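You operate a simulated robot arm through the tools that you are given. There is no shell and no other tool.

You run a simulated robot arm. Do the job below in one go: nothing can be reset, and whatever is moved stays where it is left.

Task
Vent the keg line, uncouple the full slim keg and cap its neck.
Fine: gauge at nought and vent shut, coupler lever up before lifting; coupler in the cup on the cup post; green dust cap on.

The check looks at the end state, three seconds after you hand in, the way a careful person would. Anything else that was tipped, shoved, dropped, spilled or broken makes it a failure. A push-on lid holds only when it is set on centred and level and pressed home; a screw cap is set on level and turned clockwise until tight.

Robot
A 7-joint arm with a two-finger parallel gripper, fixed in place. Base frame: the origin is at the foot of the arm, x ahead of it, y to its left, z up. Units: mm, degrees, N and s.
Its first joint turns from -166.0 to 166.0 degrees. Payload 4.4 kg.
The TCP is the grasp point between the finger pads, 23 mm short of the fingertips. In the tool frame z runs along the fingers and y along their closing line. The gripper opens to 94 mm. The fingers are 38 mm wide and 10 mm thick; the gripper's body (54 by 96 mm) begins 39 mm behind the TCP.
Orientation is that of the tool frame in the base frame, as a unit quaternion [w, x, y, z]. With the fingers straight down and closing along the base's y, the tool's x points along the base's -x, its y along +y and its z along -z.

Tools
- The arm moves only by the tool nudge_tool. Its argument "plan" is a list of rows, each an object (a shift or turn left out is 0, a gripper value left out holds the last) with "fingers": the gripper command, from -1 (shut) to 1 (fully open), values between in proportion; "xyz": the shift along the base's x, y, z in mm, a list of three; "turn": the turn, a rotation vector about the base's x, y, z in degrees, a list of three. In form: [{"fingers": fingers, "xyz": [tx, ty, tz], "turn": [wx, wy, wz]}, ...]. A call has 1 to 20 rows; each row is the pose to reach, as a shift and turn from the pose commanded when the call began. Rows are played at 5 a second. More than 50 mm and 8.6 degrees between two rows, or a gripper value outside its range, and nothing of the call is played. A pose out of reach is approached as far as the arm can. The call stops where the force on the tool passes 40 N (or 10 N more than at its start, if that is more) or the arm is blocked; 0.2 s more then pass. Each finger travels about 72 mm/s and halts on what it meets, pressing with about 44 N; the grip force reading is that of the motor and also rises with nothing between the fingers. The clock runs only during rows and for 0.2 s after the last one: add rows that repeat a pose to give the fingers time. It gives the time, the measured TCP pose, the force on the tool (base axes), the opening and the grip force at its end, in the units of the frame above (readings bear some noise), with the torque about the TCP (base axes, N m) and any sound that the robot's microphone picked up, and new pictures: "show" is both (left out), scene, wrist or none.
- Cameras (640 x 400 px; columns grow to the right, rows downward): "scene" is fixed at [220.4, 499.6, 1224.4]; the picture's right is [0.07, -1.00, 0.00], its down [-0.24, -0.02, -0.97] and it looks along [0.97, 0.07, -0.24] (base axes); focal length 214 px, centre (320, 200). "wrist" rides on the gripper at [86, 16, -75] in the tool frame; the picture's right is [-0.18, 0.98, 0.00], its down [-0.58, -0.11, -0.81] and it looks along [-0.79, -0.15, 0.59] (tool axes); focal length 243 px, centre (320, 200). There is no depth. A picture from a camera that has moved, and an enlarged one, comes with that camera's place and axes in the base frame and with its lens.
- close_up(camera, box): a new picture of the part [left, top, right, bottom] of that camera's present view, enlarged. The clock stands still meanwhile.
- job_done(): hands the job in; it is judged then, once.

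Places have to be worked out from the pictures, the camera data and where the tool is seen. Open the gripper and draw the arm clear of the work before you hand the job in, unless the task says otherwise.

The tools are called after "Emit:" as a command line: name --argument value ..., lists and objects as JSON in quotes. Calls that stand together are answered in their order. nudge_tool: Moves the arm, as the interface text tells. Its arguments: {"type":"object","properties":{"plan":{"type":"array","items":{"type":"object","properties":{"fingers":{"type":"number"},"xyz":{"type":"array","items":{"type":"number"}},"turn":{"type":"array","items":{"type":"number"}}}}},"show":{"type":"string","enum":["both","scene","wrist","none"]}},"required":["plan"]} The other tools are called the same way: close_up (camera, box) takes an enlarged picture of a part of a camera's view; job_done () hands the job in.

At the start:

```text
t: 0.0
tool_pos: [643.9, 449.2, 1158.6]
tool_rot: [0.0, 0.0, 1.0, 0.0]
contact_force: [0.0, 0.2, 0.7]
ft_torque: [0.03, -0.03, 0.02]
opening: 94.3
grip_force: 0.1
```

scene: 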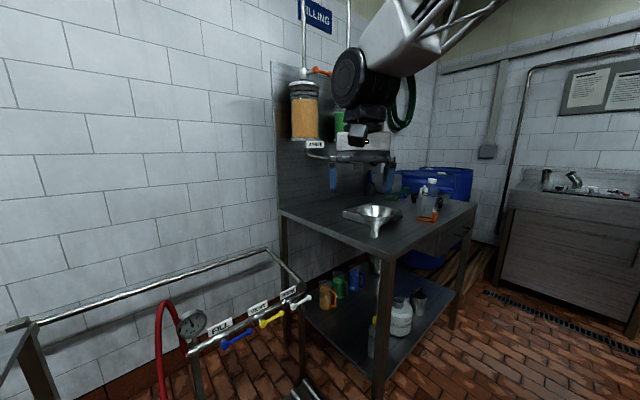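
wrist: 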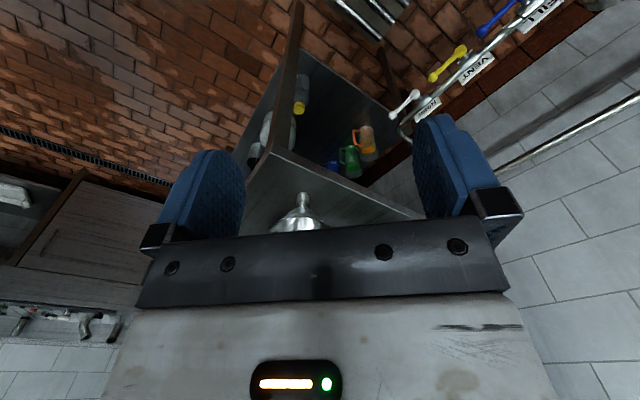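

The scene shows a filling station with a gauge and levers labelled FILL, VENT and another at lower left. I'll zoom in on the views before moving anything.

Emit:
close_up --camera "scene" --box '[140, 270, 340, 400]'

Emit:
close_up --camera "scene" --box '[300, 160, 480, 280]'

Emit:
close_up --camera "scene" --box '[260, 50, 420, 200]'

Emit:
close_up --camera "wrist" --box '[200, 0, 560, 230]'

Emit:
close_up --camera "scene" --box '[280, 260, 480, 400]'

```text
3.08 times, centred on (240, 335) of scene
camera zoom: at [220.4, 499.6, 1224.4], right [0.07, -1.0, 0.0], down [-0.24, -0.02, -0.97], along [0.97, 0.07, -0.24], focal length 660 px, centre (566, -215)
```

zoom: 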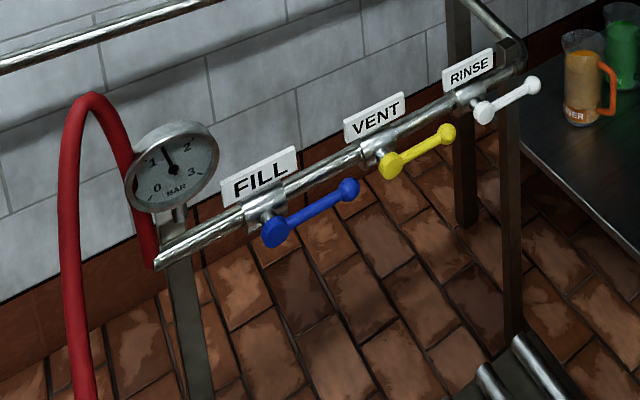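

```text
3.33 times, centred on (390, 220) of scene
camera zoom: at [220.4, 499.6, 1224.4], right [0.07, -1.0, 0.0], down [-0.24, -0.02, -0.97], along [0.97, 0.07, -0.24], focal length 715 px, centre (87, 133)
```

zoom: 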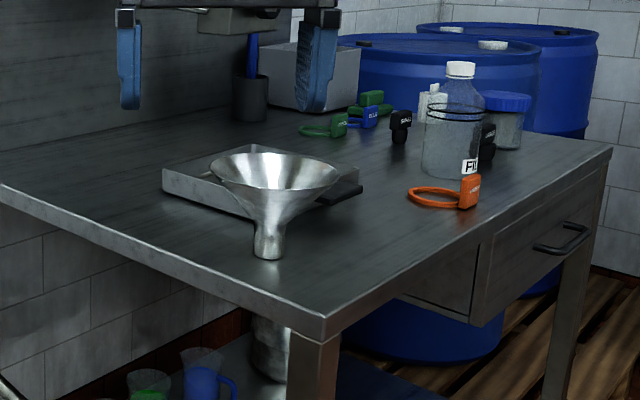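

```text
2.67 times, centred on (340, 125) of scene
camera zoom: at [220.4, 499.6, 1224.4], right [0.07, -1.0, 0.0], down [-0.24, -0.02, -0.97], along [0.97, 0.07, -0.24], focal length 572 px, centre (267, 400)
```

zoom: 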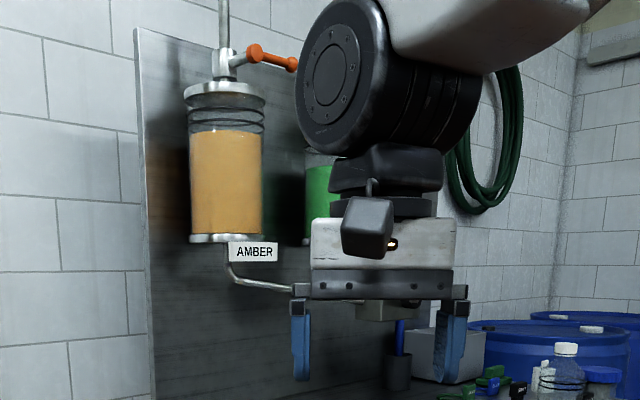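

```text
1.74 times, centred on (380, 115) of wrist
camera zoom: at [556.6, 464.9, 1234.1], right [0.18, 0.98, 0.0], down [0.58, -0.11, 0.81], along [0.79, -0.15, -0.59], focal length 422 px, centre (216, 348)
```

zoom: 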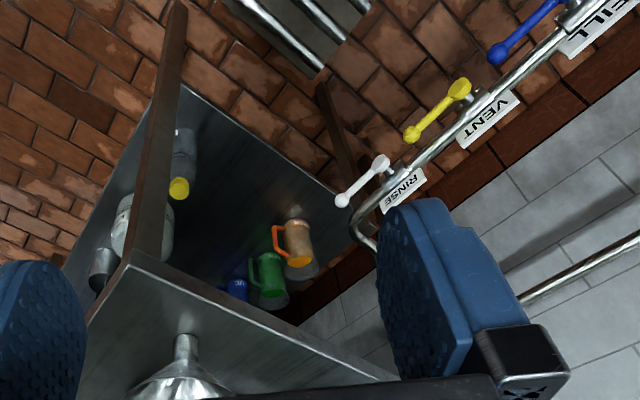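

```text
2.86 times, centred on (380, 330) of scene
camera zoom: at [220.4, 499.6, 1224.4], right [0.07, -1.0, 0.0], down [-0.24, -0.02, -0.97], along [0.97, 0.07, -0.24], focal length 613 px, centre (149, -171)
```

zoom: 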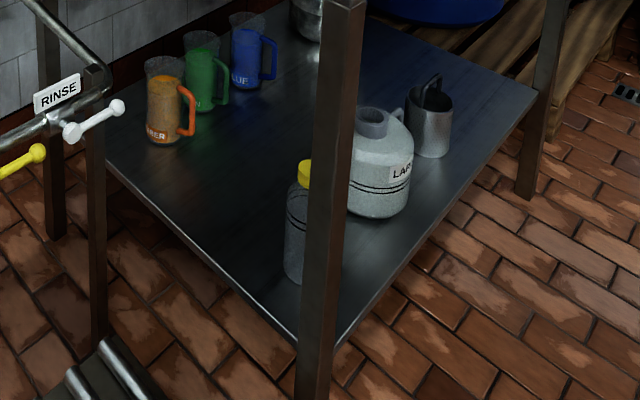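

Triangulating from both views, the vent lever hub is at about (882, 761, 574) and the table top is at z≈885. The keg isn't visible yet, so I'll draw the arm back a bit and turn the wrist camera to the left.

Emit:
nudge_tool --plan '[{"xyz": [-20, 0, 0], "turn": [0, 0, 8]}, {"xyz": [-40, 0, 0], "turn": [0, 0, 16]}, {"xyz": [-60, 0, 0], "turn": [0, 0, 24]}, {"xyz": [-80, 0, 0], "turn": [0, 0, 32]}, {"xyz": [-100, 0, 0], "turn": [0, 0, 40]}, {"xyz": [-120, 0, 0], "turn": [0, 0, 48]}, {"xyz": [-140, 0, 0], "turn": [0, 0, 56]}, {"xyz": [-160, 0, 0], "turn": [0, 0, 64]}, {"xyz": [-180, 0, 0], "turn": [0, 0, 72]}, {"xyz": [-200, 0, 0], "turn": [0, 0, 80]}]'

```text
t: 2.2
tool_pos: [444.1, 448.8, 1160.3]
tool_rot: [0.0, -0.644, 0.765, 0.0]
contact_force: [-0.1, 0.1, 0.0]
ft_torque: [0.02, -0.03, -0.02]
opening: 93.8
grip_force: 0.0
camera wrist: at [412.4, 366.7, 1234.0], right [-0.94, 0.35, 0.0], down [0.21, 0.55, 0.81], along [0.28, 0.76, -0.59], focal length 243 px, centre (320, 200)
```

scene: 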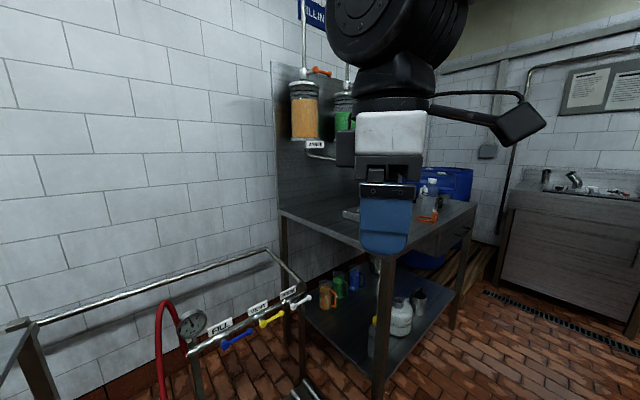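
wrist: 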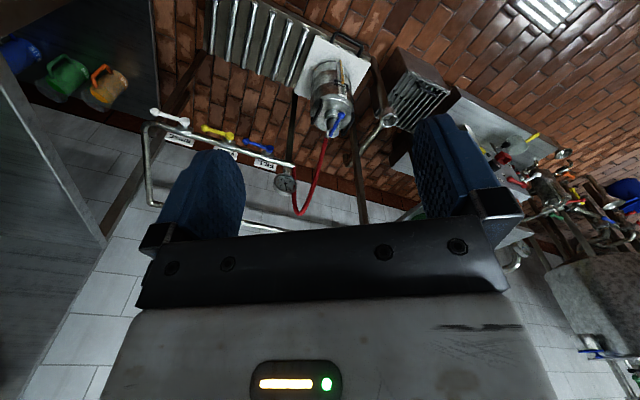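

The keg with the coupler and red hose is now in the wrist view, so I'll zoom in there.

Emit:
close_up --camera "wrist" --box '[270, 20, 430, 160]'

Emit:
close_up --camera "wrist" --box '[440, 80, 640, 280]'

Emit:
close_up --camera "wrist" --box '[130, 0, 410, 220]'

```text
2.86 times, centred on (350, 90) of wrist
camera zoom: at [412.4, 366.7, 1234.0], right [-0.94, 0.35, 0.0], down [0.21, 0.55, 0.81], along [0.28, 0.76, -0.59], focal length 693 px, centre (234, 514)
```

zoom: 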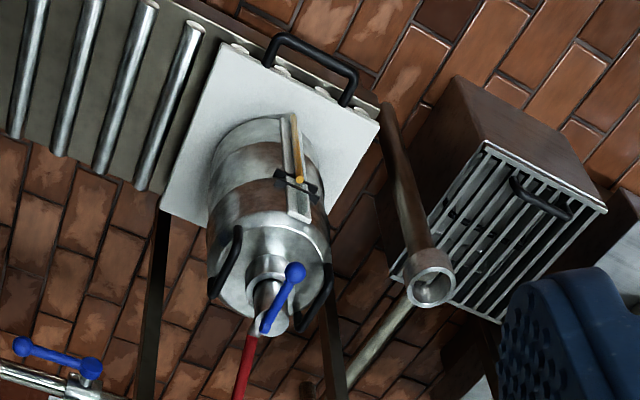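

```text
2.00 times, centred on (540, 180) of wrist
camera zoom: at [412.4, 366.7, 1234.0], right [-0.94, 0.35, 0.0], down [0.21, 0.55, 0.81], along [0.28, 0.76, -0.59], focal length 485 px, centre (-120, 240)
```

zoom: 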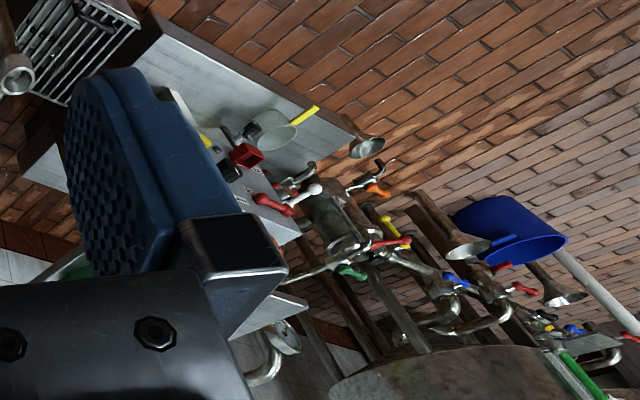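

```text
1.82 times, centred on (270, 110) of wrist
camera zoom: at [412.4, 366.7, 1234.0], right [-0.94, 0.35, 0.0], down [0.21, 0.55, 0.81], along [0.28, 0.76, -0.59], focal length 441 px, centre (411, 364)
```

zoom: 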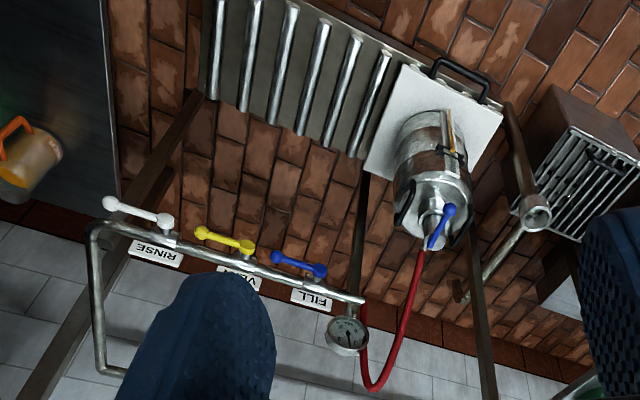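

The keg stands on a white plate with the coupler on top and a cup post beside it. I'll get a second viewpoint from lower down to triangulate those parts.

Emit:
nudge_tool --plan '[{"xyz": [0, 0, -40]}, {"xyz": [0, 0, -80]}, {"xyz": [0, 0, -120], "turn": [0, 0, 7]}, {"xyz": [0, 0, -160], "turn": [0, 0, 14]}, {"xyz": [0, 0, -200], "turn": [0, 0, 21]}, {"xyz": [0, 0, -240], "turn": [0, 0, 28]}]'

```text
t: 3.6
tool_pos: [444.7, 449.9, 919.6]
tool_rot: [-0.001, 0.809, -0.588, 0.0]
contact_force: [0.4, -0.7, -0.1]
ft_torque: [-0.02, 0.01, -0.01]
opening: 94.1
grip_force: 0.0
camera wrist: at [454.1, 362.0, 994.3], right [-0.99, -0.13, 0.0], down [-0.08, 0.59, 0.81], along [-0.1, 0.8, -0.59], focal length 243 px, centre (320, 200)
```

scene: 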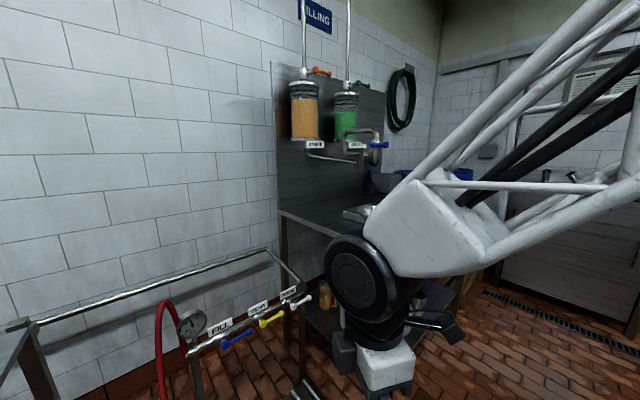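
wrist: 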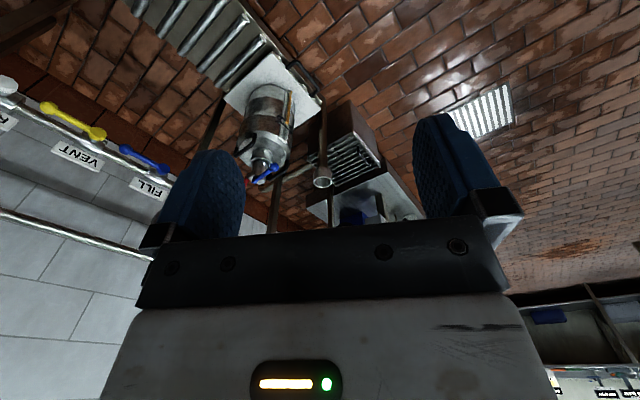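

The keg, its coupler and the cup post show up well here, so I'll enlarge them.

Emit:
close_up --camera "wrist" --box '[210, 50, 410, 200]'

Emit:
close_up --camera "wrist" --box '[230, 130, 350, 220]'

Emit:
close_up --camera "wrist" --box '[520, 280, 640, 400]'

Emit:
close_up --camera "wrist" --box '[0, 60, 200, 260]'

```text
2.67 times, centred on (310, 125) of wrist
camera zoom: at [454.1, 362.0, 994.3], right [-0.99, -0.13, 0.0], down [-0.08, 0.59, 0.81], along [-0.1, 0.8, -0.59], focal length 647 px, centre (347, 400)
```

zoom: 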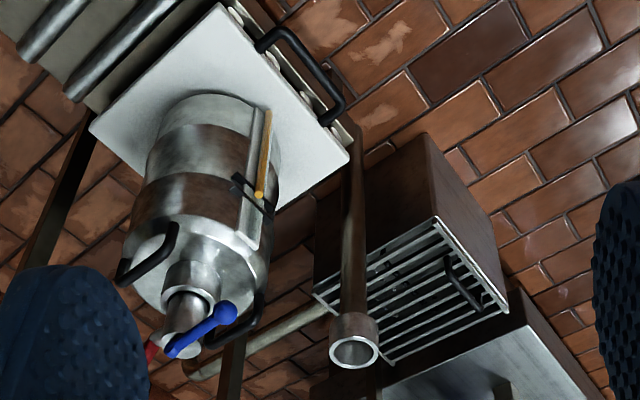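

```text
4.44 times, centred on (290, 175) of wrist
camera zoom: at [454.1, 362.0, 994.3], right [-0.99, -0.13, 0.0], down [-0.08, 0.59, 0.81], along [-0.1, 0.8, -0.59], focal length 1078 px, centre (453, 311)
```

zoom: 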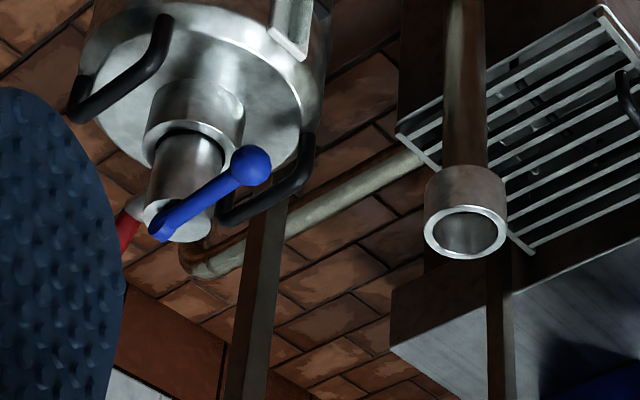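

```text
3.33 times, centred on (580, 340) of wrist
camera zoom: at [454.1, 362.0, 994.3], right [-0.99, -0.13, 0.0], down [-0.08, 0.59, 0.81], along [-0.1, 0.8, -0.59], focal length 809 px, centre (-547, -267)
```

zoom: 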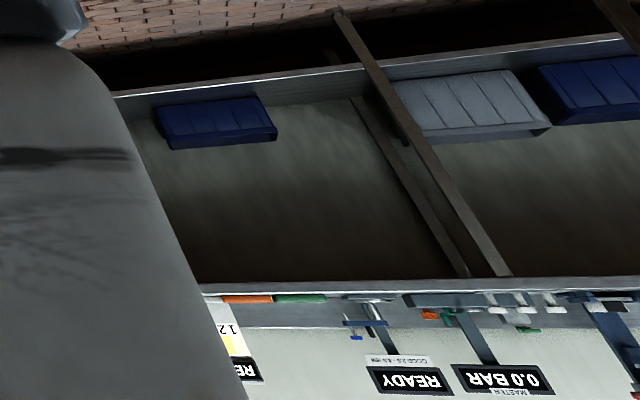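

```text
2.00 times, centred on (100, 160) of wrist
camera zoom: at [454.1, 362.0, 994.3], right [-0.99, -0.13, 0.0], down [-0.08, 0.59, 0.81], along [-0.1, 0.8, -0.59], focal length 485 px, centre (760, 280)
```

zoom: 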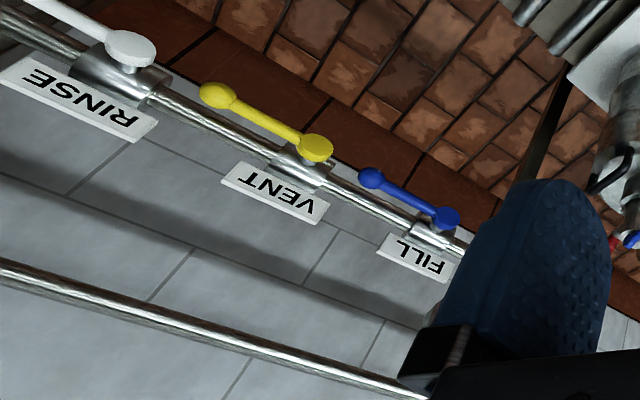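

Estimates so far: cup (370, 929, 508), coupler lever ball (514, 837, 548) and its hinge (570, 896, 553). I'll handle the vent first, so I'm yawing the tool to face the valve rail and moving closer.

Emit:
nudge_tool --plan '[{"xyz": [28, 12, -10], "turn": [0, 0, -7.3]}, {"xyz": [56, 24, -20], "turn": [0, 0, -14.6]}, {"xyz": [84, 36, -30], "turn": [0, 0, -22]}, {"xyz": [112, 48, -40], "turn": [0, 0, -29.3]}, {"xyz": [140, 60, -50], "turn": [0, 0, -36.6]}, {"xyz": [168, 72, -60], "turn": [0, 0, -44]}, {"xyz": [196, 84, -70], "turn": [0, 0, -51.3]}, {"xyz": [224, 96, -80], "turn": [0, 0, -58.6]}, {"xyz": [252, 108, -90], "turn": [0, 0, -66]}]'

```text
t: 5.6
tool_pos: [695.6, 557.5, 828.5]
tool_rot: [0.0, -0.357, 0.934, 0.0]
contact_force: [0.0, 0.3, -0.4]
ft_torque: [-0.01, 0.03, -0.03]
opening: 93.9
grip_force: 0.0
camera wrist: at [619.7, 510.5, 903.7], right [-0.52, 0.85, 0.0], down [0.51, 0.31, 0.81], along [0.69, 0.42, -0.59], focal length 243 px, centre (320, 200)
```

scene: 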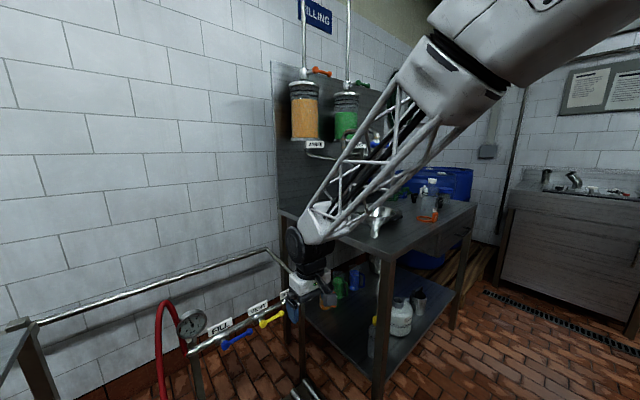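
wrist: 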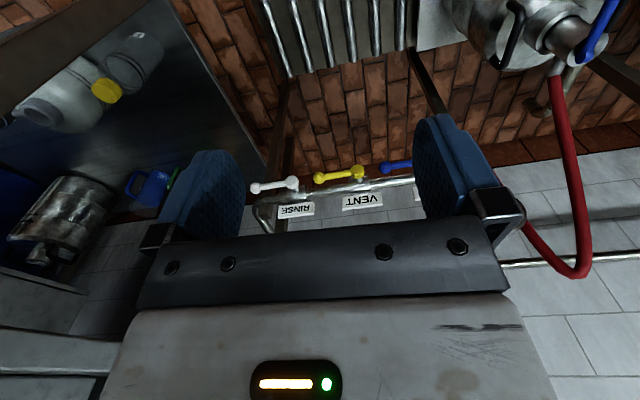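

The vent is near the image centre. I'll zoom in for more precise bearings.

Emit:
close_up --camera "wrist" --box '[235, 130, 425, 230]'

Emit:
close_up --camera "scene" --box '[170, 280, 320, 370]'

Emit:
close_up --camera "wrist" --box '[440, 0, 640, 120]'

```text
3.37 times, centred on (330, 180) of wrist
camera zoom: at [619.7, 510.5, 903.7], right [-0.52, 0.85, 0.0], down [0.51, 0.31, 0.81], along [0.69, 0.42, -0.59], focal length 817 px, centre (286, 267)
```

zoom: 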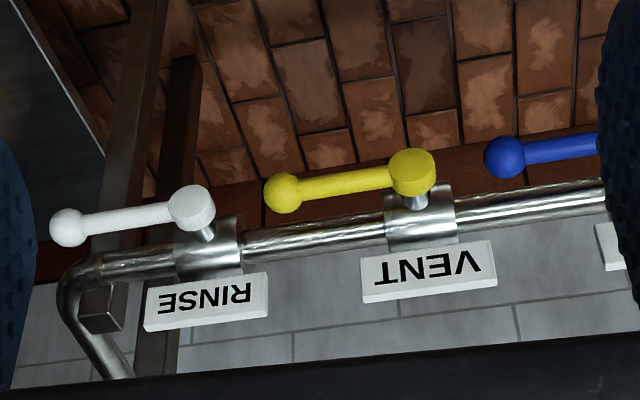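

```text
4.27 times, centred on (245, 325) of scene
camera zoom: at [220.4, 499.6, 1224.4], right [0.07, -1.0, 0.0], down [-0.24, -0.02, -0.97], along [0.97, 0.07, -0.24], focal length 915 px, centre (640, -333)
```

zoom: 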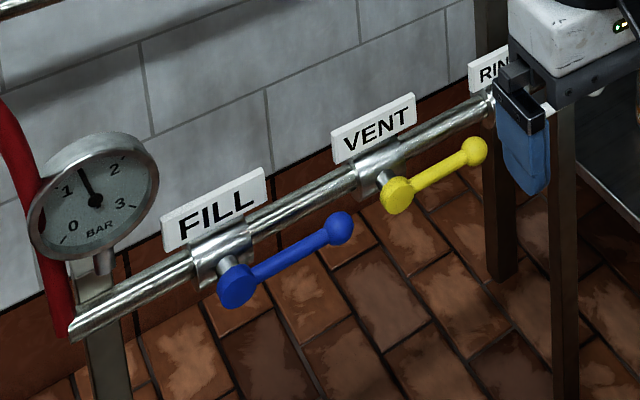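

```text
3.20 times, centred on (540, 60) of wrist
camera zoom: at [619.7, 510.5, 903.7], right [-0.52, 0.85, 0.0], down [0.51, 0.31, 0.81], along [0.69, 0.42, -0.59], focal length 776 px, centre (-384, 648)
```

zoom: 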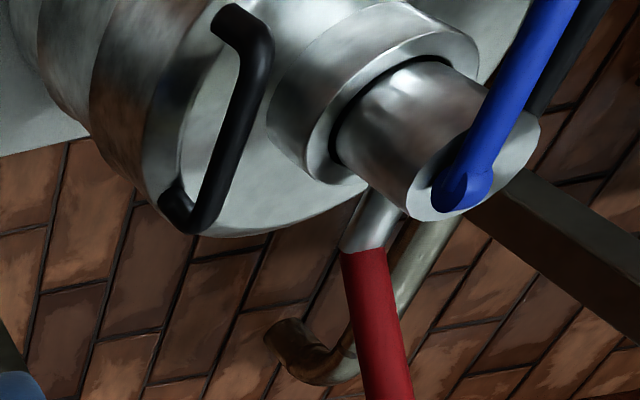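

Refined guess: vent hub ≈ (890, 763, 565), with the lever lying along the rail toward (0.7, -0.7) and turning on an axis square to the wall. I'll pitch the tool to face the rail from a standoff and close the fingers so they act as a pusher.

Emit:
nudge_tool --plan '[{"fingers": -1, "xyz": [11, 6, -12], "turn": [5.3, -6.0, 0]}, {"xyz": [22, 12, -24], "turn": [10.7, -11.9, 0]}, {"xyz": [33, 18, -36], "turn": [16, -17.9, 0]}, {"xyz": [44, 24, -50], "turn": [21.3, -23.8, 0]}, {"xyz": [55, 30, -65], "turn": [26.7, -29.8, 0]}, {"xyz": [66, 36, -80], "turn": [32, -35.8, 0]}, {"xyz": [77, 42, -95], "turn": [37.4, -41.7, 0]}, {"xyz": [88, 48, -110], "turn": [42.7, -47.7, 0]}, {"xyz": [99, 55, -125], "turn": [48, -53.6, 0]}, {"xyz": [110, 62, -140], "turn": [53.4, -59.6, 0]}, {"xyz": [120, 70, -155], "turn": [58.7, -65.6, 0]}]'

```text
t: 8.0
tool_pos: [838.1, 597.9, 674.4]
tool_rot: [0.646, -0.301, 0.655, 0.25]
contact_force: [0.8, -0.7, 1.1]
ft_torque: [-0.08, 0.06, 0.04]
opening: 0.1
grip_force: 42.3
out of reach, approached as far as the arm can: row 7, 8, 9, 10, 11
camera wrist: at [775.6, 549.1, 591.0], right [-0.71, 0.7, 0.12], down [-0.49, -0.61, 0.62], along [0.51, 0.38, 0.78], focal length 243 px, centre (320, 200)
```

scene: 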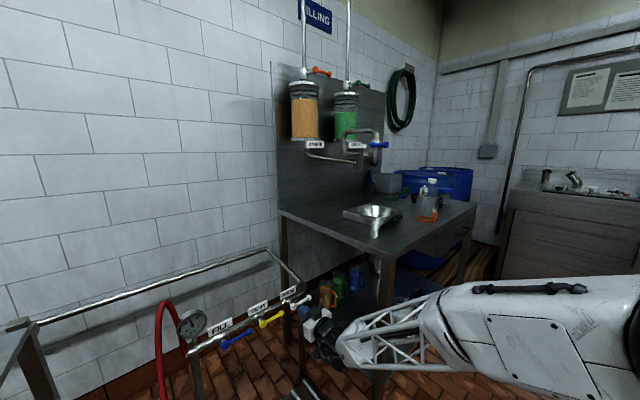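
wrist: 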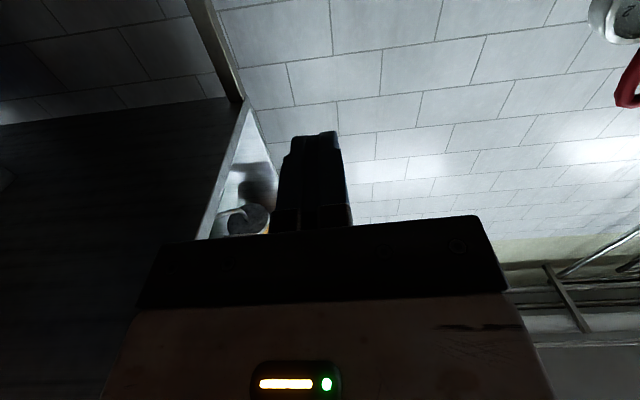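

At full horizontal the camera ends up below the gripper, and the last rows were at the reach limit. I'll back off to about 45° of tilt, which did reach, and check from there.

Emit:
nudge_tool --plan '[{"xyz": [-10, -8, 15], "turn": [-5.3, 6.0, 0]}, {"xyz": [-21, -15, 30], "turn": [-10.7, 11.9, 0]}, {"xyz": [-32, -22, 45], "turn": [-16, 17.9, 0]}, {"xyz": [-43, -28, 60], "turn": [-21.3, 23.8, 0]}, {"xyz": [-54, -34, 75], "turn": [-26.7, 29.8, 0]}, {"xyz": [-54, -34, 75], "turn": [-28.7, 32, 0]}, {"xyz": [-54, -34, 75], "turn": [-28.7, 32, 0]}]'

```text
t: 9.6
tool_pos: [783.8, 564.2, 751.9]
tool_rot: [0.348, -0.368, 0.849, 0.153]
contact_force: [-0.7, -0.1, -0.3]
ft_torque: [0.01, -0.02, -0.02]
opening: 0.0
grip_force: 42.2
camera wrist: at [694.2, 491.0, 743.7], right [-0.63, 0.77, 0.13], down [-0.02, -0.19, 0.98], along [0.78, 0.61, 0.14], focal length 243 px, centre (320, 200)
```

scene: 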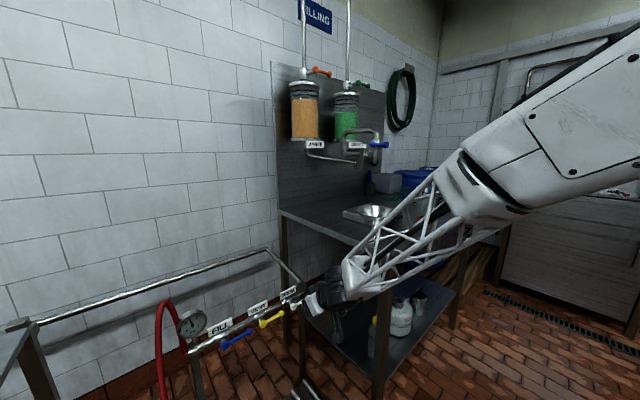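
wrist: 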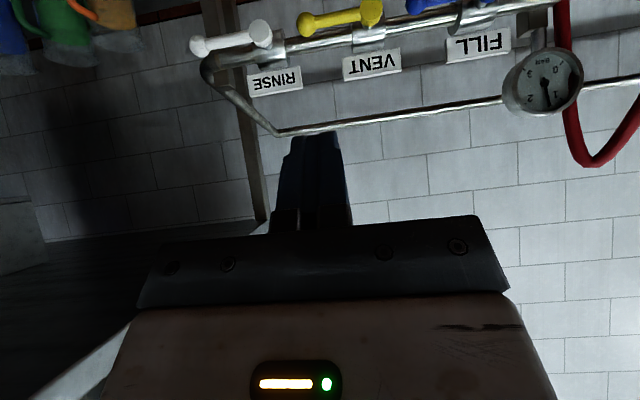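

This view shows the valve row and gauge directly. I'll zoom in to triangulate.

Emit:
close_up --camera "wrist" --box '[180, 0, 600, 150]'

Emit:
close_up --camera "wrist" --box '[290, 0, 410, 80]'

```text
1.52 times, centred on (390, 75) of wrist
camera zoom: at [694.2, 491.0, 743.7], right [-0.63, 0.77, 0.13], down [-0.02, -0.19, 0.98], along [0.78, 0.61, 0.14], focal length 370 px, centre (213, 390)
```

zoom: 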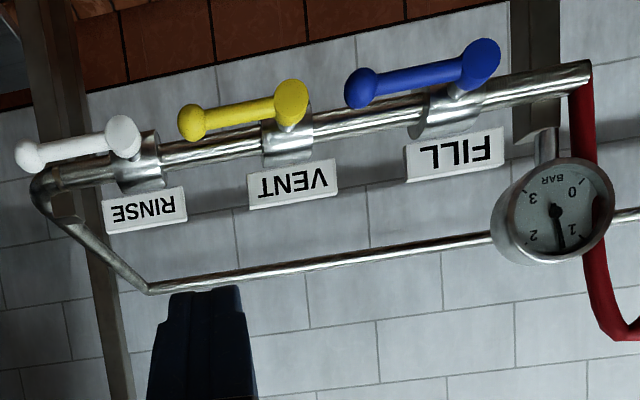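

```text
5.00 times, centred on (350, 40) of wrist
camera zoom: at [694.2, 491.0, 743.7], right [-0.63, 0.77, 0.13], down [-0.02, -0.19, 0.98], along [0.78, 0.61, 0.14], focal length 1213 px, centre (170, 1000)
```

zoom: 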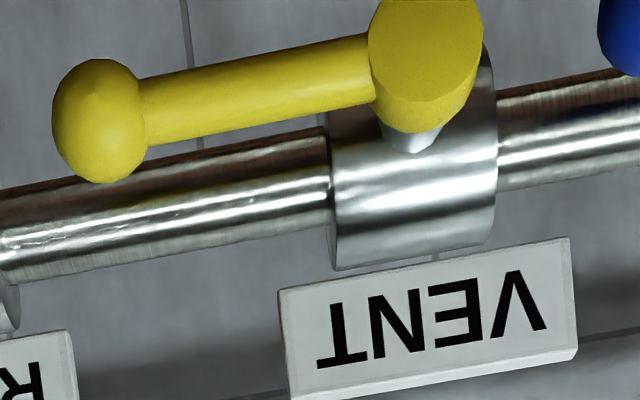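

Two wrist views agree: vent hub (889, 761, 568), knob (947, 705, 568), lever horizontal. I'll bring the closed fingertips just above the outer part of the lever.

Emit:
nudge_tool --plan '[{"xyz": [30, 30, -20]}, {"xyz": [60, 60, -45]}, {"xyz": [90, 90, -65]}, {"xyz": [120, 120, -90]}, {"xyz": [149, 149, -112]}, {"xyz": [149, 149, -112]}]'

```text
t: 11.0
tool_pos: [933.7, 713.4, 637.6]
tool_rot: [0.348, -0.368, 0.849, 0.153]
contact_force: [-0.2, -0.1, -0.1]
ft_torque: [0.0, 0.03, 0.02]
opening: 0.0
grip_force: 42.4
camera wrist: at [842.6, 641.6, 629.9], right [-0.63, 0.77, 0.13], down [-0.02, -0.19, 0.98], along [0.78, 0.61, 0.14], focal length 243 px, centre (320, 200)
```

scene: 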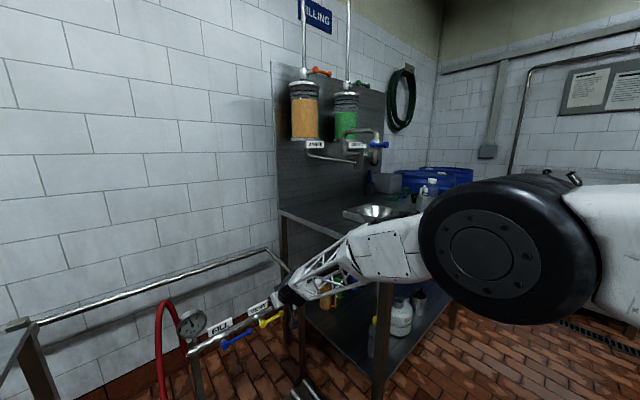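
wrist: 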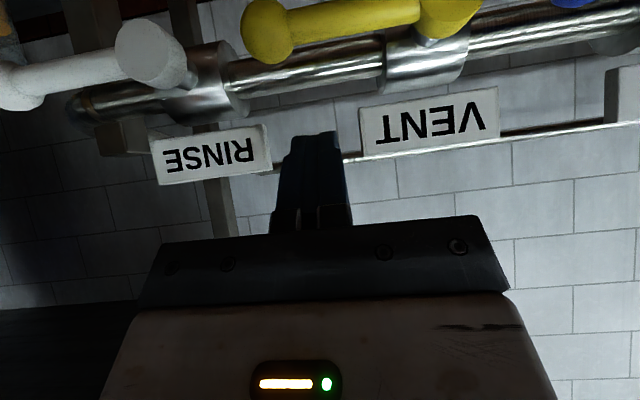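

The tip sits just above the lever. I'll press down in small steps and watch the force and sound.

Emit:
nudge_tool --plan '[{"xyz": [0, 0, -8]}, {"xyz": [0, 0, -16]}, {"xyz": [0, 0, -24]}, {"xyz": [0, 0, -30]}, {"xyz": [0, 0, -36]}, {"xyz": [0, 0, -42]}, {"xyz": [0, 0, -48]}, {"xyz": [0, 0, -48]}]'

```text
t: 12.8
tool_pos: [932.0, 713.4, 589.9]
tool_rot: [0.348, -0.368, 0.849, 0.152]
contact_force: [0.8, 0.3, 0.0]
ft_torque: [0.02, 0.05, 0.0]
opening: 0.1
grip_force: 42.4
camera wrist: at [841.9, 640.3, 582.6], right [-0.63, 0.77, 0.13], down [-0.02, -0.19, 0.98], along [0.78, 0.61, 0.14], focal length 243 px, centre (320, 200)
```

scene: 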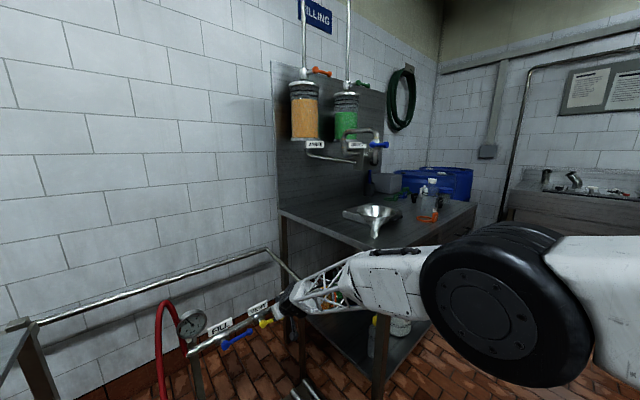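
wrist: 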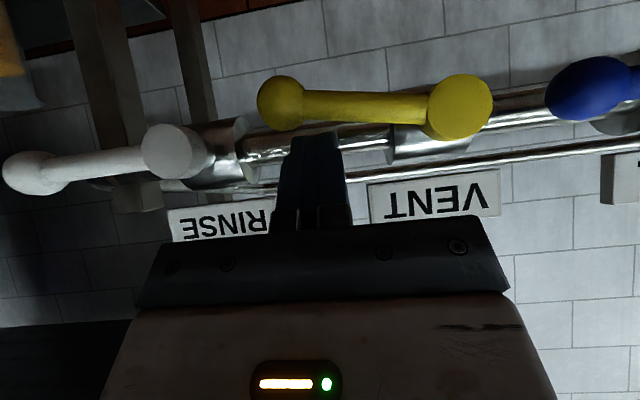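

There's only faint contact so far, so I'll keep pressing in small increments.

Emit:
nudge_tool --plan '[{"xyz": [0, 0, -5]}, {"xyz": [0, 0, -10]}, {"xyz": [0, 0, -15]}, {"xyz": [0, 0, -20]}, {"xyz": [0, 0, -20]}]'

Emit:
close_up --camera "wrist" --box '[220, 40, 520, 230]'

Emit:
close_up --camera "scene" --box '[170, 280, 320, 370]'

```text
t: 14.0
tool_pos: [932.5, 712.4, 569.2]
tool_rot: [0.348, -0.369, 0.848, 0.153]
contact_force: [0.1, -0.7, 0.0]
ft_torque: [-0.01, 0.0, -0.02]
opening: 0.0
grip_force: 42.4
camera wrist: at [841.8, 639.9, 562.0], right [-0.63, 0.77, 0.13], down [-0.02, -0.19, 0.98], along [0.78, 0.61, 0.14], focal length 243 px, centre (320, 200)
```

scene: 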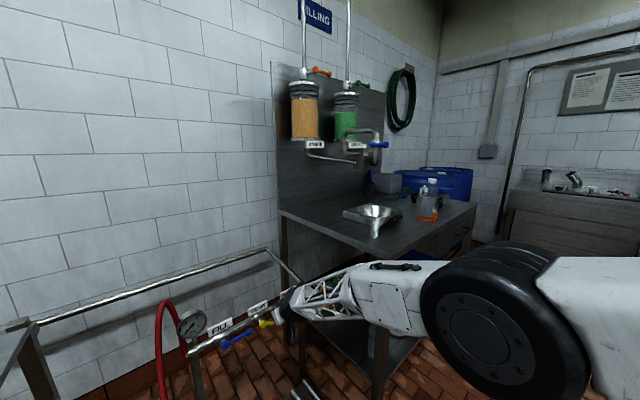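
wrist: 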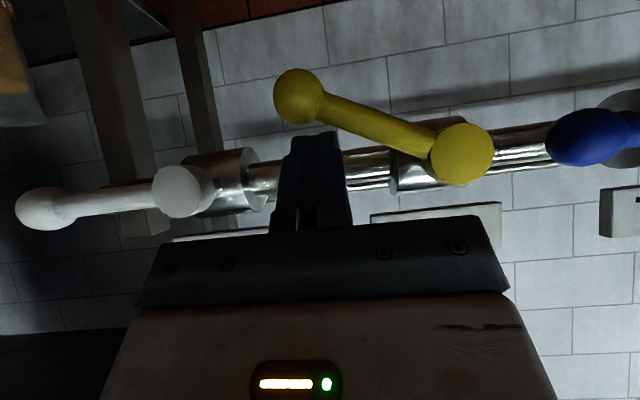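

```text
2.11 times, centred on (370, 135) of wrist
camera zoom: at [841.8, 639.9, 562.0], right [-0.63, 0.77, 0.13], down [-0.02, -0.19, 0.98], along [0.78, 0.61, 0.14], focal length 511 px, centre (215, 337)
```

zoom: 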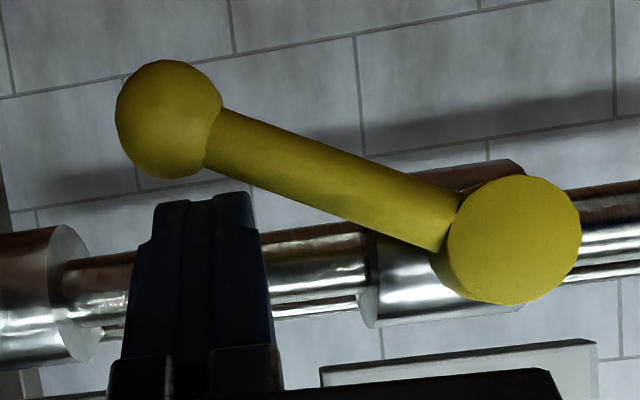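

```text
4.27 times, centred on (245, 325) of scene
camera zoom: at [220.4, 499.6, 1224.4], right [0.07, -1.0, 0.0], down [-0.24, -0.02, -0.97], along [0.97, 0.07, -0.24], focal length 915 px, centre (640, -333)
```

zoom: 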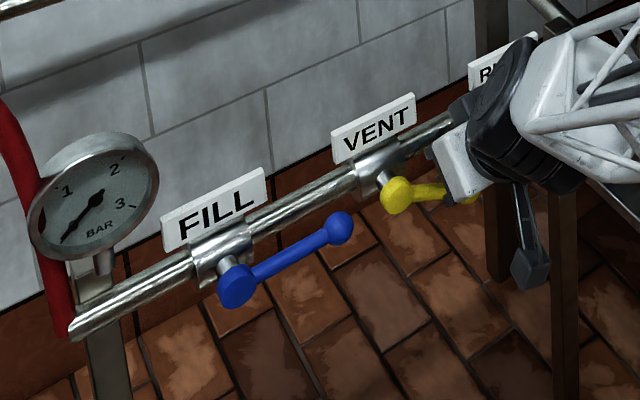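

The lever is turning down and the gauge needle is dropping. I'll open it a little further and wait for the gauge to settle.

Emit:
nudge_tool --plan '[{"xyz": [0, 0, -5]}, {"xyz": [0, 0, -10]}, {"xyz": [-2, 2, -14]}, {"xyz": [-2, 2, -14]}, {"xyz": [-2, 2, -14]}, {"xyz": [-2, 2, -14]}, {"xyz": [-2, 2, -14]}, {"xyz": [-2, 2, -14]}, {"xyz": [-2, 2, -14]}, {"xyz": [-2, 2, -14]}]'

Emit:
close_up --camera "scene" --box '[170, 290, 250, 350]'

```text
t: 16.2
tool_pos: [931.4, 714.6, 556.2]
tool_rot: [0.349, -0.368, 0.848, 0.154]
contact_force: [-0.2, 0.6, 0.2]
ft_torque: [-0.03, 0.01, -0.01]
opening: 0.0
grip_force: 42.7
camera wrist: at [840.5, 642.2, 548.1], right [-0.63, 0.77, 0.13], down [-0.02, -0.19, 0.98], along [0.78, 0.61, 0.14], focal length 243 px, centre (320, 200)
```

scene: 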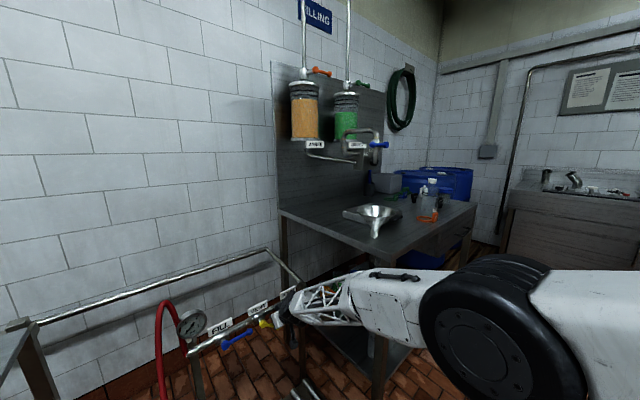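
wrist: 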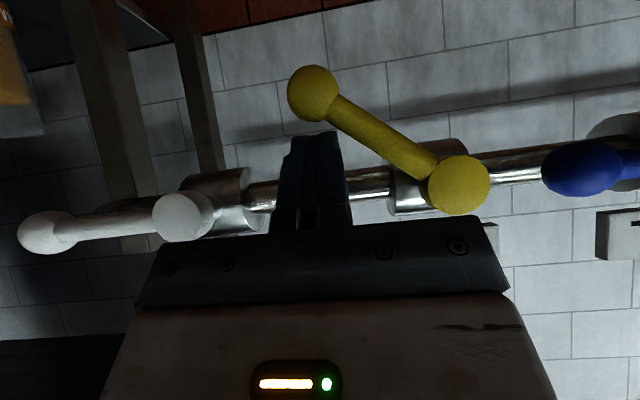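

```text
6.67 times, centred on (210, 320) of scene
camera zoom: at [220.4, 499.6, 1224.4], right [0.07, -1.0, 0.0], down [-0.24, -0.02, -0.97], along [0.97, 0.07, -0.24], focal length 1430 px, centre (1053, -600)
```

zoom: 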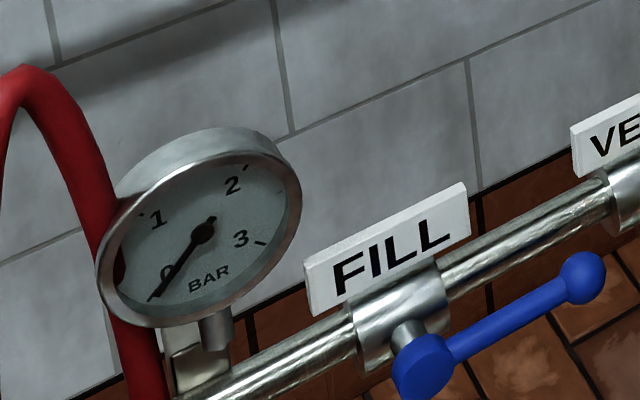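

The gauge is at zero. Next I'll close the vent by retracting, dropping below the lever and coming in under it.

Emit:
nudge_tool --plan '[{"xyz": [-21, -22, 5]}, {"xyz": [-49, -50, 5]}, {"xyz": [-54, -45, -30]}, {"xyz": [-54, -45, -65]}, {"xyz": [-54, -45, -65]}]'

```text
t: 17.4
tool_pos: [877.4, 669.2, 491.3]
tool_rot: [0.348, -0.368, 0.848, 0.154]
contact_force: [-0.2, -0.2, 0.2]
ft_torque: [0.0, 0.01, 0.0]
opening: 0.4
grip_force: 42.4
camera wrist: at [786.6, 596.8, 484.2], right [-0.63, 0.77, 0.13], down [-0.02, -0.19, 0.98], along [0.78, 0.61, 0.14], focal length 243 px, centre (320, 200)
```

scene: 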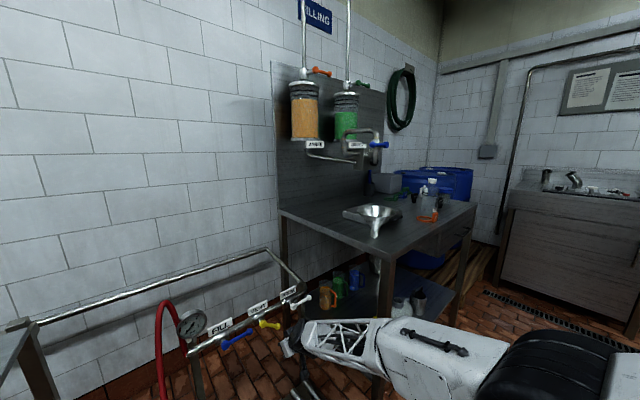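
wrist: 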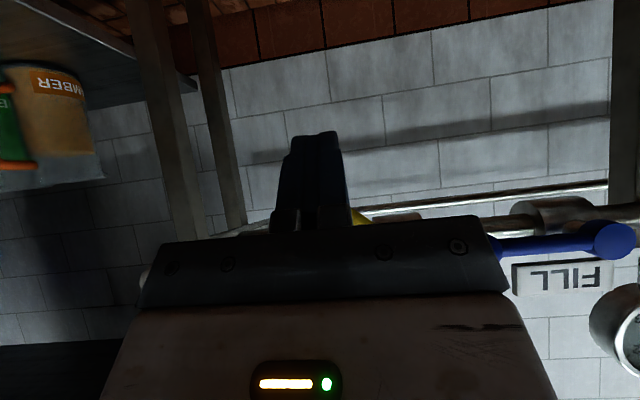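

The fingers are now lower than the lever. I'll go in under it and start lifting gently.

Emit:
nudge_tool --plan '[{"xyz": [14, 14, 0]}, {"xyz": [28, 28, 0]}, {"xyz": [39, 40, 0]}, {"xyz": [39, 40, 8]}, {"xyz": [39, 40, 16]}, {"xyz": [39, 40, 24]}, {"xyz": [39, 40, 32]}, {"xyz": [39, 40, 40]}, {"xyz": [39, 40, 40]}]'

Emit:
close_up --camera "scene" --box '[170, 280, 320, 370]'

```text
t: 19.4
tool_pos: [915.7, 710.3, 532.5]
tool_rot: [0.348, -0.368, 0.849, 0.153]
contact_force: [-0.1, 0.1, 0.0]
ft_torque: [0.01, -0.01, 0.02]
opening: 0.2
grip_force: 42.0
camera wrist: at [824.8, 637.6, 524.4], right [-0.63, 0.77, 0.13], down [-0.02, -0.19, 0.98], along [0.78, 0.61, 0.14], focal length 243 px, centre (320, 200)
```

scene: 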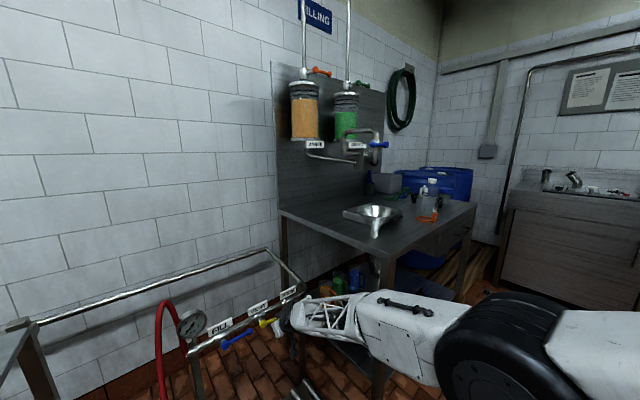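
wrist: 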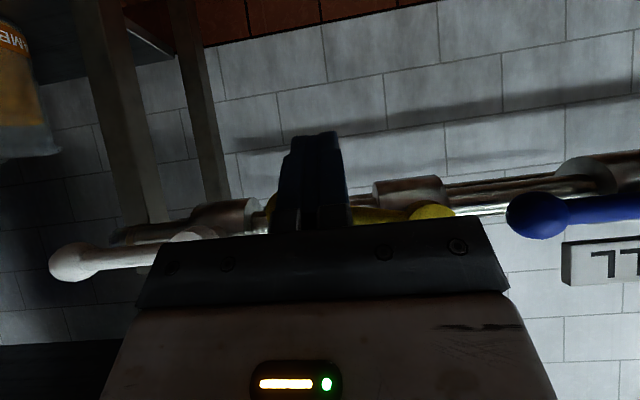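

```text
4.27 times, centred on (245, 325) of scene
camera zoom: at [220.4, 499.6, 1224.4], right [0.07, -1.0, 0.0], down [-0.24, -0.02, -0.97], along [0.97, 0.07, -0.24], focal length 915 px, centre (640, -333)
```

zoom: 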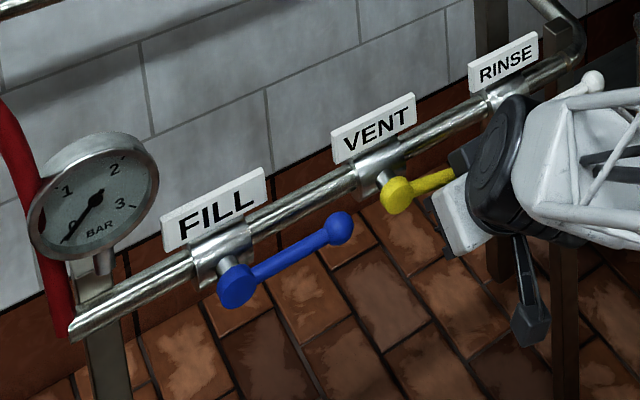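

The lever is most of the way back up. I'll keep lifting until it meets the shut stop.

Emit:
nudge_tool --plan '[{"xyz": [0, 0, 5]}, {"xyz": [0, 0, 10]}, {"xyz": [0, 0, 14]}, {"xyz": [0, 0, 18]}, {"xyz": [0, 0, 22]}, {"xyz": [0, 0, 22]}]'

Emit:
close_up --camera "scene" --box '[170, 280, 320, 370]'

```text
t: 20.8
tool_pos: [915.6, 708.8, 551.4]
tool_rot: [0.347, -0.369, 0.849, 0.153]
contact_force: [-2.2, -5.7, -9.9]
ft_torque: [-0.14, 0.11, -0.08]
opening: 0.0
grip_force: 42.6
camera wrist: at [824.5, 636.8, 544.4], right [-0.63, 0.77, 0.13], down [-0.02, -0.19, 0.98], along [0.78, 0.62, 0.13], focal length 243 px, centre (320, 200)
```

scene: 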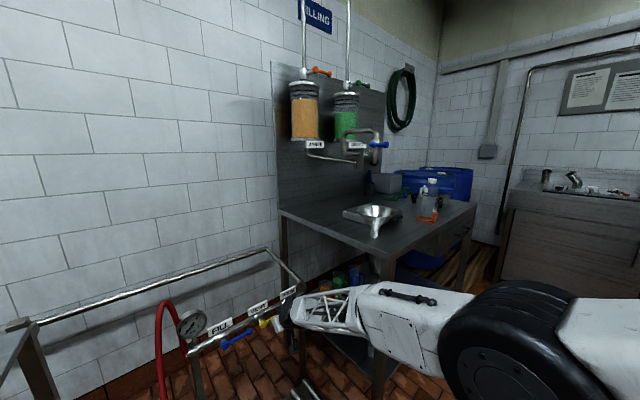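
wrist: 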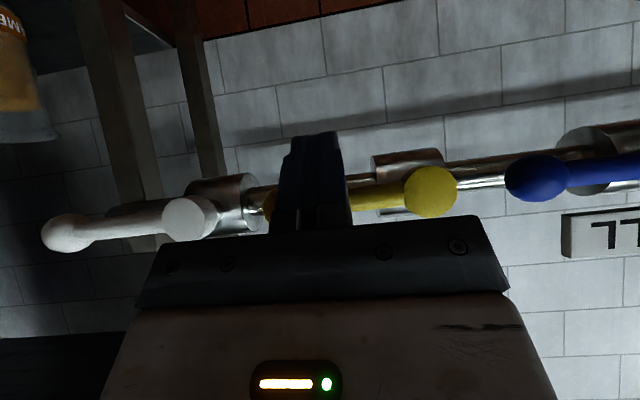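

```text
4.27 times, centred on (245, 325) of scene
camera zoom: at [220.4, 499.6, 1224.4], right [0.07, -1.0, 0.0], down [-0.24, -0.02, -0.97], along [0.97, 0.07, -0.24], focal length 915 px, centre (640, -333)
```

zoom: 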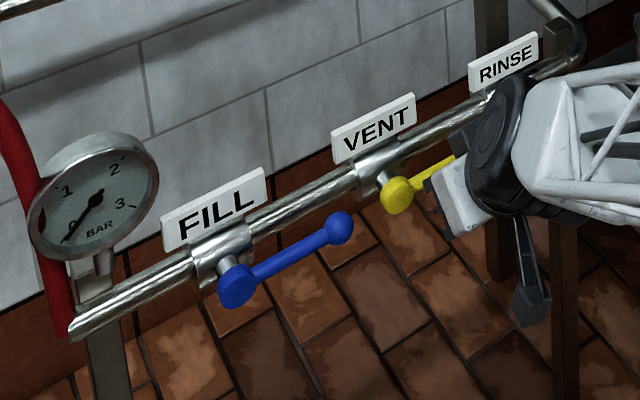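

A 10 N reaction shows the lever is against its shut stop. I'll back off down and out, then check that it stayed shut.

Emit:
nudge_tool --plan '[{"xyz": [0, 0, -6]}, {"xyz": [-8, -8, -10]}, {"xyz": [-30, -30, -10]}, {"xyz": [-60, -60, 0]}, {"xyz": [-90, -90, 30]}, {"xyz": [-120, -120, 65]}, {"xyz": [-150, -150, 100]}, {"xyz": [-165, -165, 140]}]'

Emit:
close_up --camera "scene" --box '[170, 280, 320, 370]'

Emit:
close_up --camera "wrist" --box '[180, 0, 600, 150]'

```text
refused: row 5 steps farther than a row can; nothing moved
```

```text
4.27 times, centred on (245, 325) of scene
camera zoom: at [220.4, 499.6, 1224.4], right [0.07, -1.0, 0.0], down [-0.24, -0.02, -0.97], along [0.97, 0.07, -0.24], focal length 915 px, centre (640, -333)
```

zoom: 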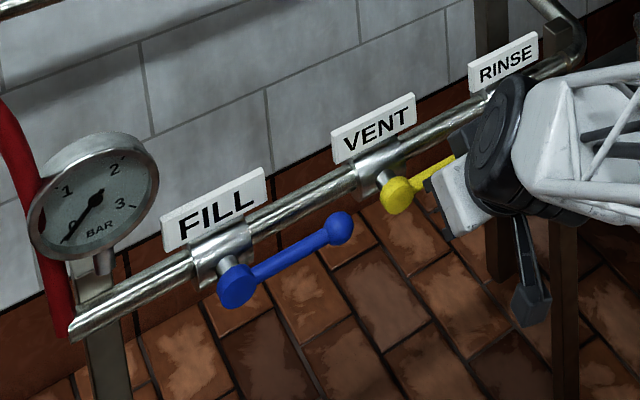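

```text
1.52 times, centred on (390, 75) of wrist
camera zoom: at [824.5, 636.8, 544.4], right [-0.63, 0.77, 0.13], down [-0.02, -0.19, 0.98], along [0.78, 0.62, 0.13], focal length 370 px, centre (213, 390)
```

zoom: 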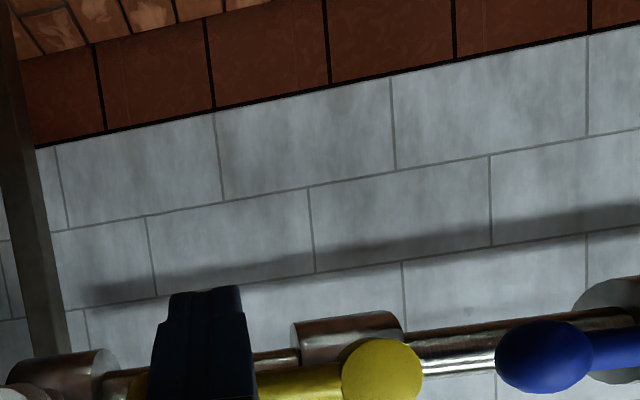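

One step was too large, so that plan was refused. I'll repeat the retreat with smaller rows.

Emit:
nudge_tool --plan '[{"xyz": [0, 0, -6]}, {"xyz": [-8, -8, -10]}, {"xyz": [-30, -30, -10]}, {"xyz": [-58, -58, -5]}, {"xyz": [-80, -80, 25]}, {"xyz": [-102, -102, 55]}, {"xyz": [-124, -124, 90]}, {"xyz": [-145, -145, 125]}, {"xyz": [-160, -160, 160]}]'

Emit:
close_up --camera "scene" --box '[170, 280, 320, 370]'

Emit:
close_up --camera "wrist" --box '[180, 0, 600, 150]'

```text
t: 22.8
tool_pos: [754.8, 546.4, 712.6]
tool_rot: [0.346, -0.369, 0.849, 0.153]
contact_force: [-0.9, -0.5, -0.8]
ft_torque: [0.05, -0.06, 0.01]
opening: 0.0
grip_force: 42.7
camera wrist: at [664.8, 474.4, 705.3], right [-0.63, 0.77, 0.13], down [-0.02, -0.19, 0.98], along [0.78, 0.62, 0.13], focal length 243 px, centre (320, 200)
```

scene: 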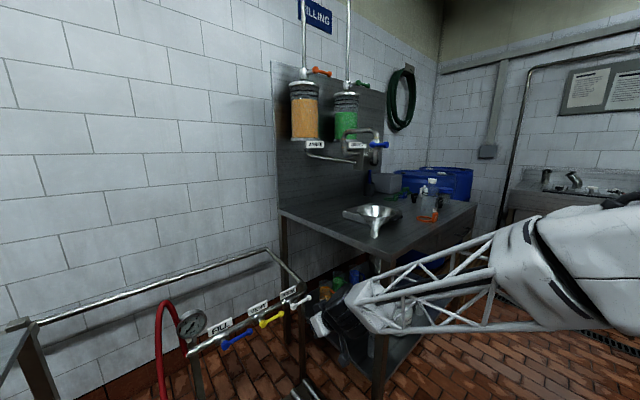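
wrist: 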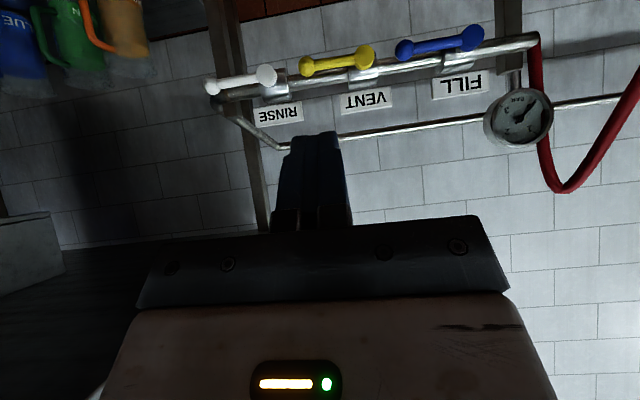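

```text
4.27 times, centred on (245, 325) of scene
camera zoom: at [220.4, 499.6, 1224.4], right [0.07, -1.0, 0.0], down [-0.24, -0.02, -0.97], along [0.97, 0.07, -0.24], focal length 915 px, centre (640, -333)
```

zoom: 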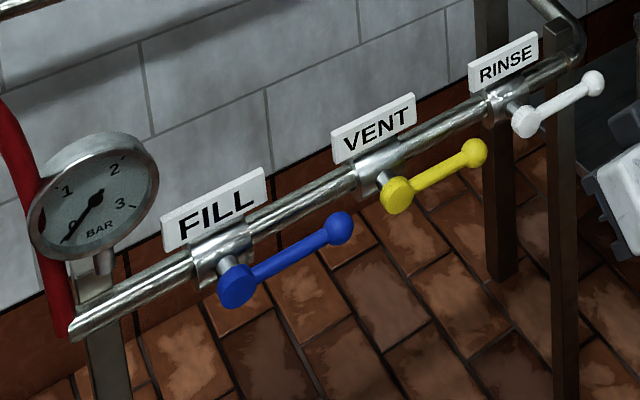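

```text
1.52 times, centred on (390, 75) of wrist
camera zoom: at [664.8, 474.4, 705.3], right [-0.63, 0.77, 0.13], down [-0.02, -0.19, 0.98], along [0.78, 0.62, 0.13], focal length 370 px, centre (213, 390)
```

zoom: 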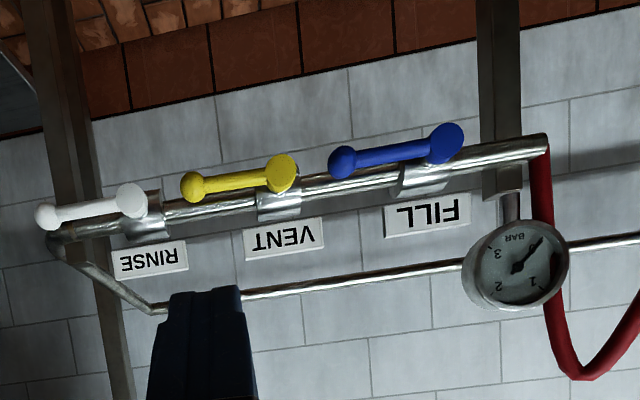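

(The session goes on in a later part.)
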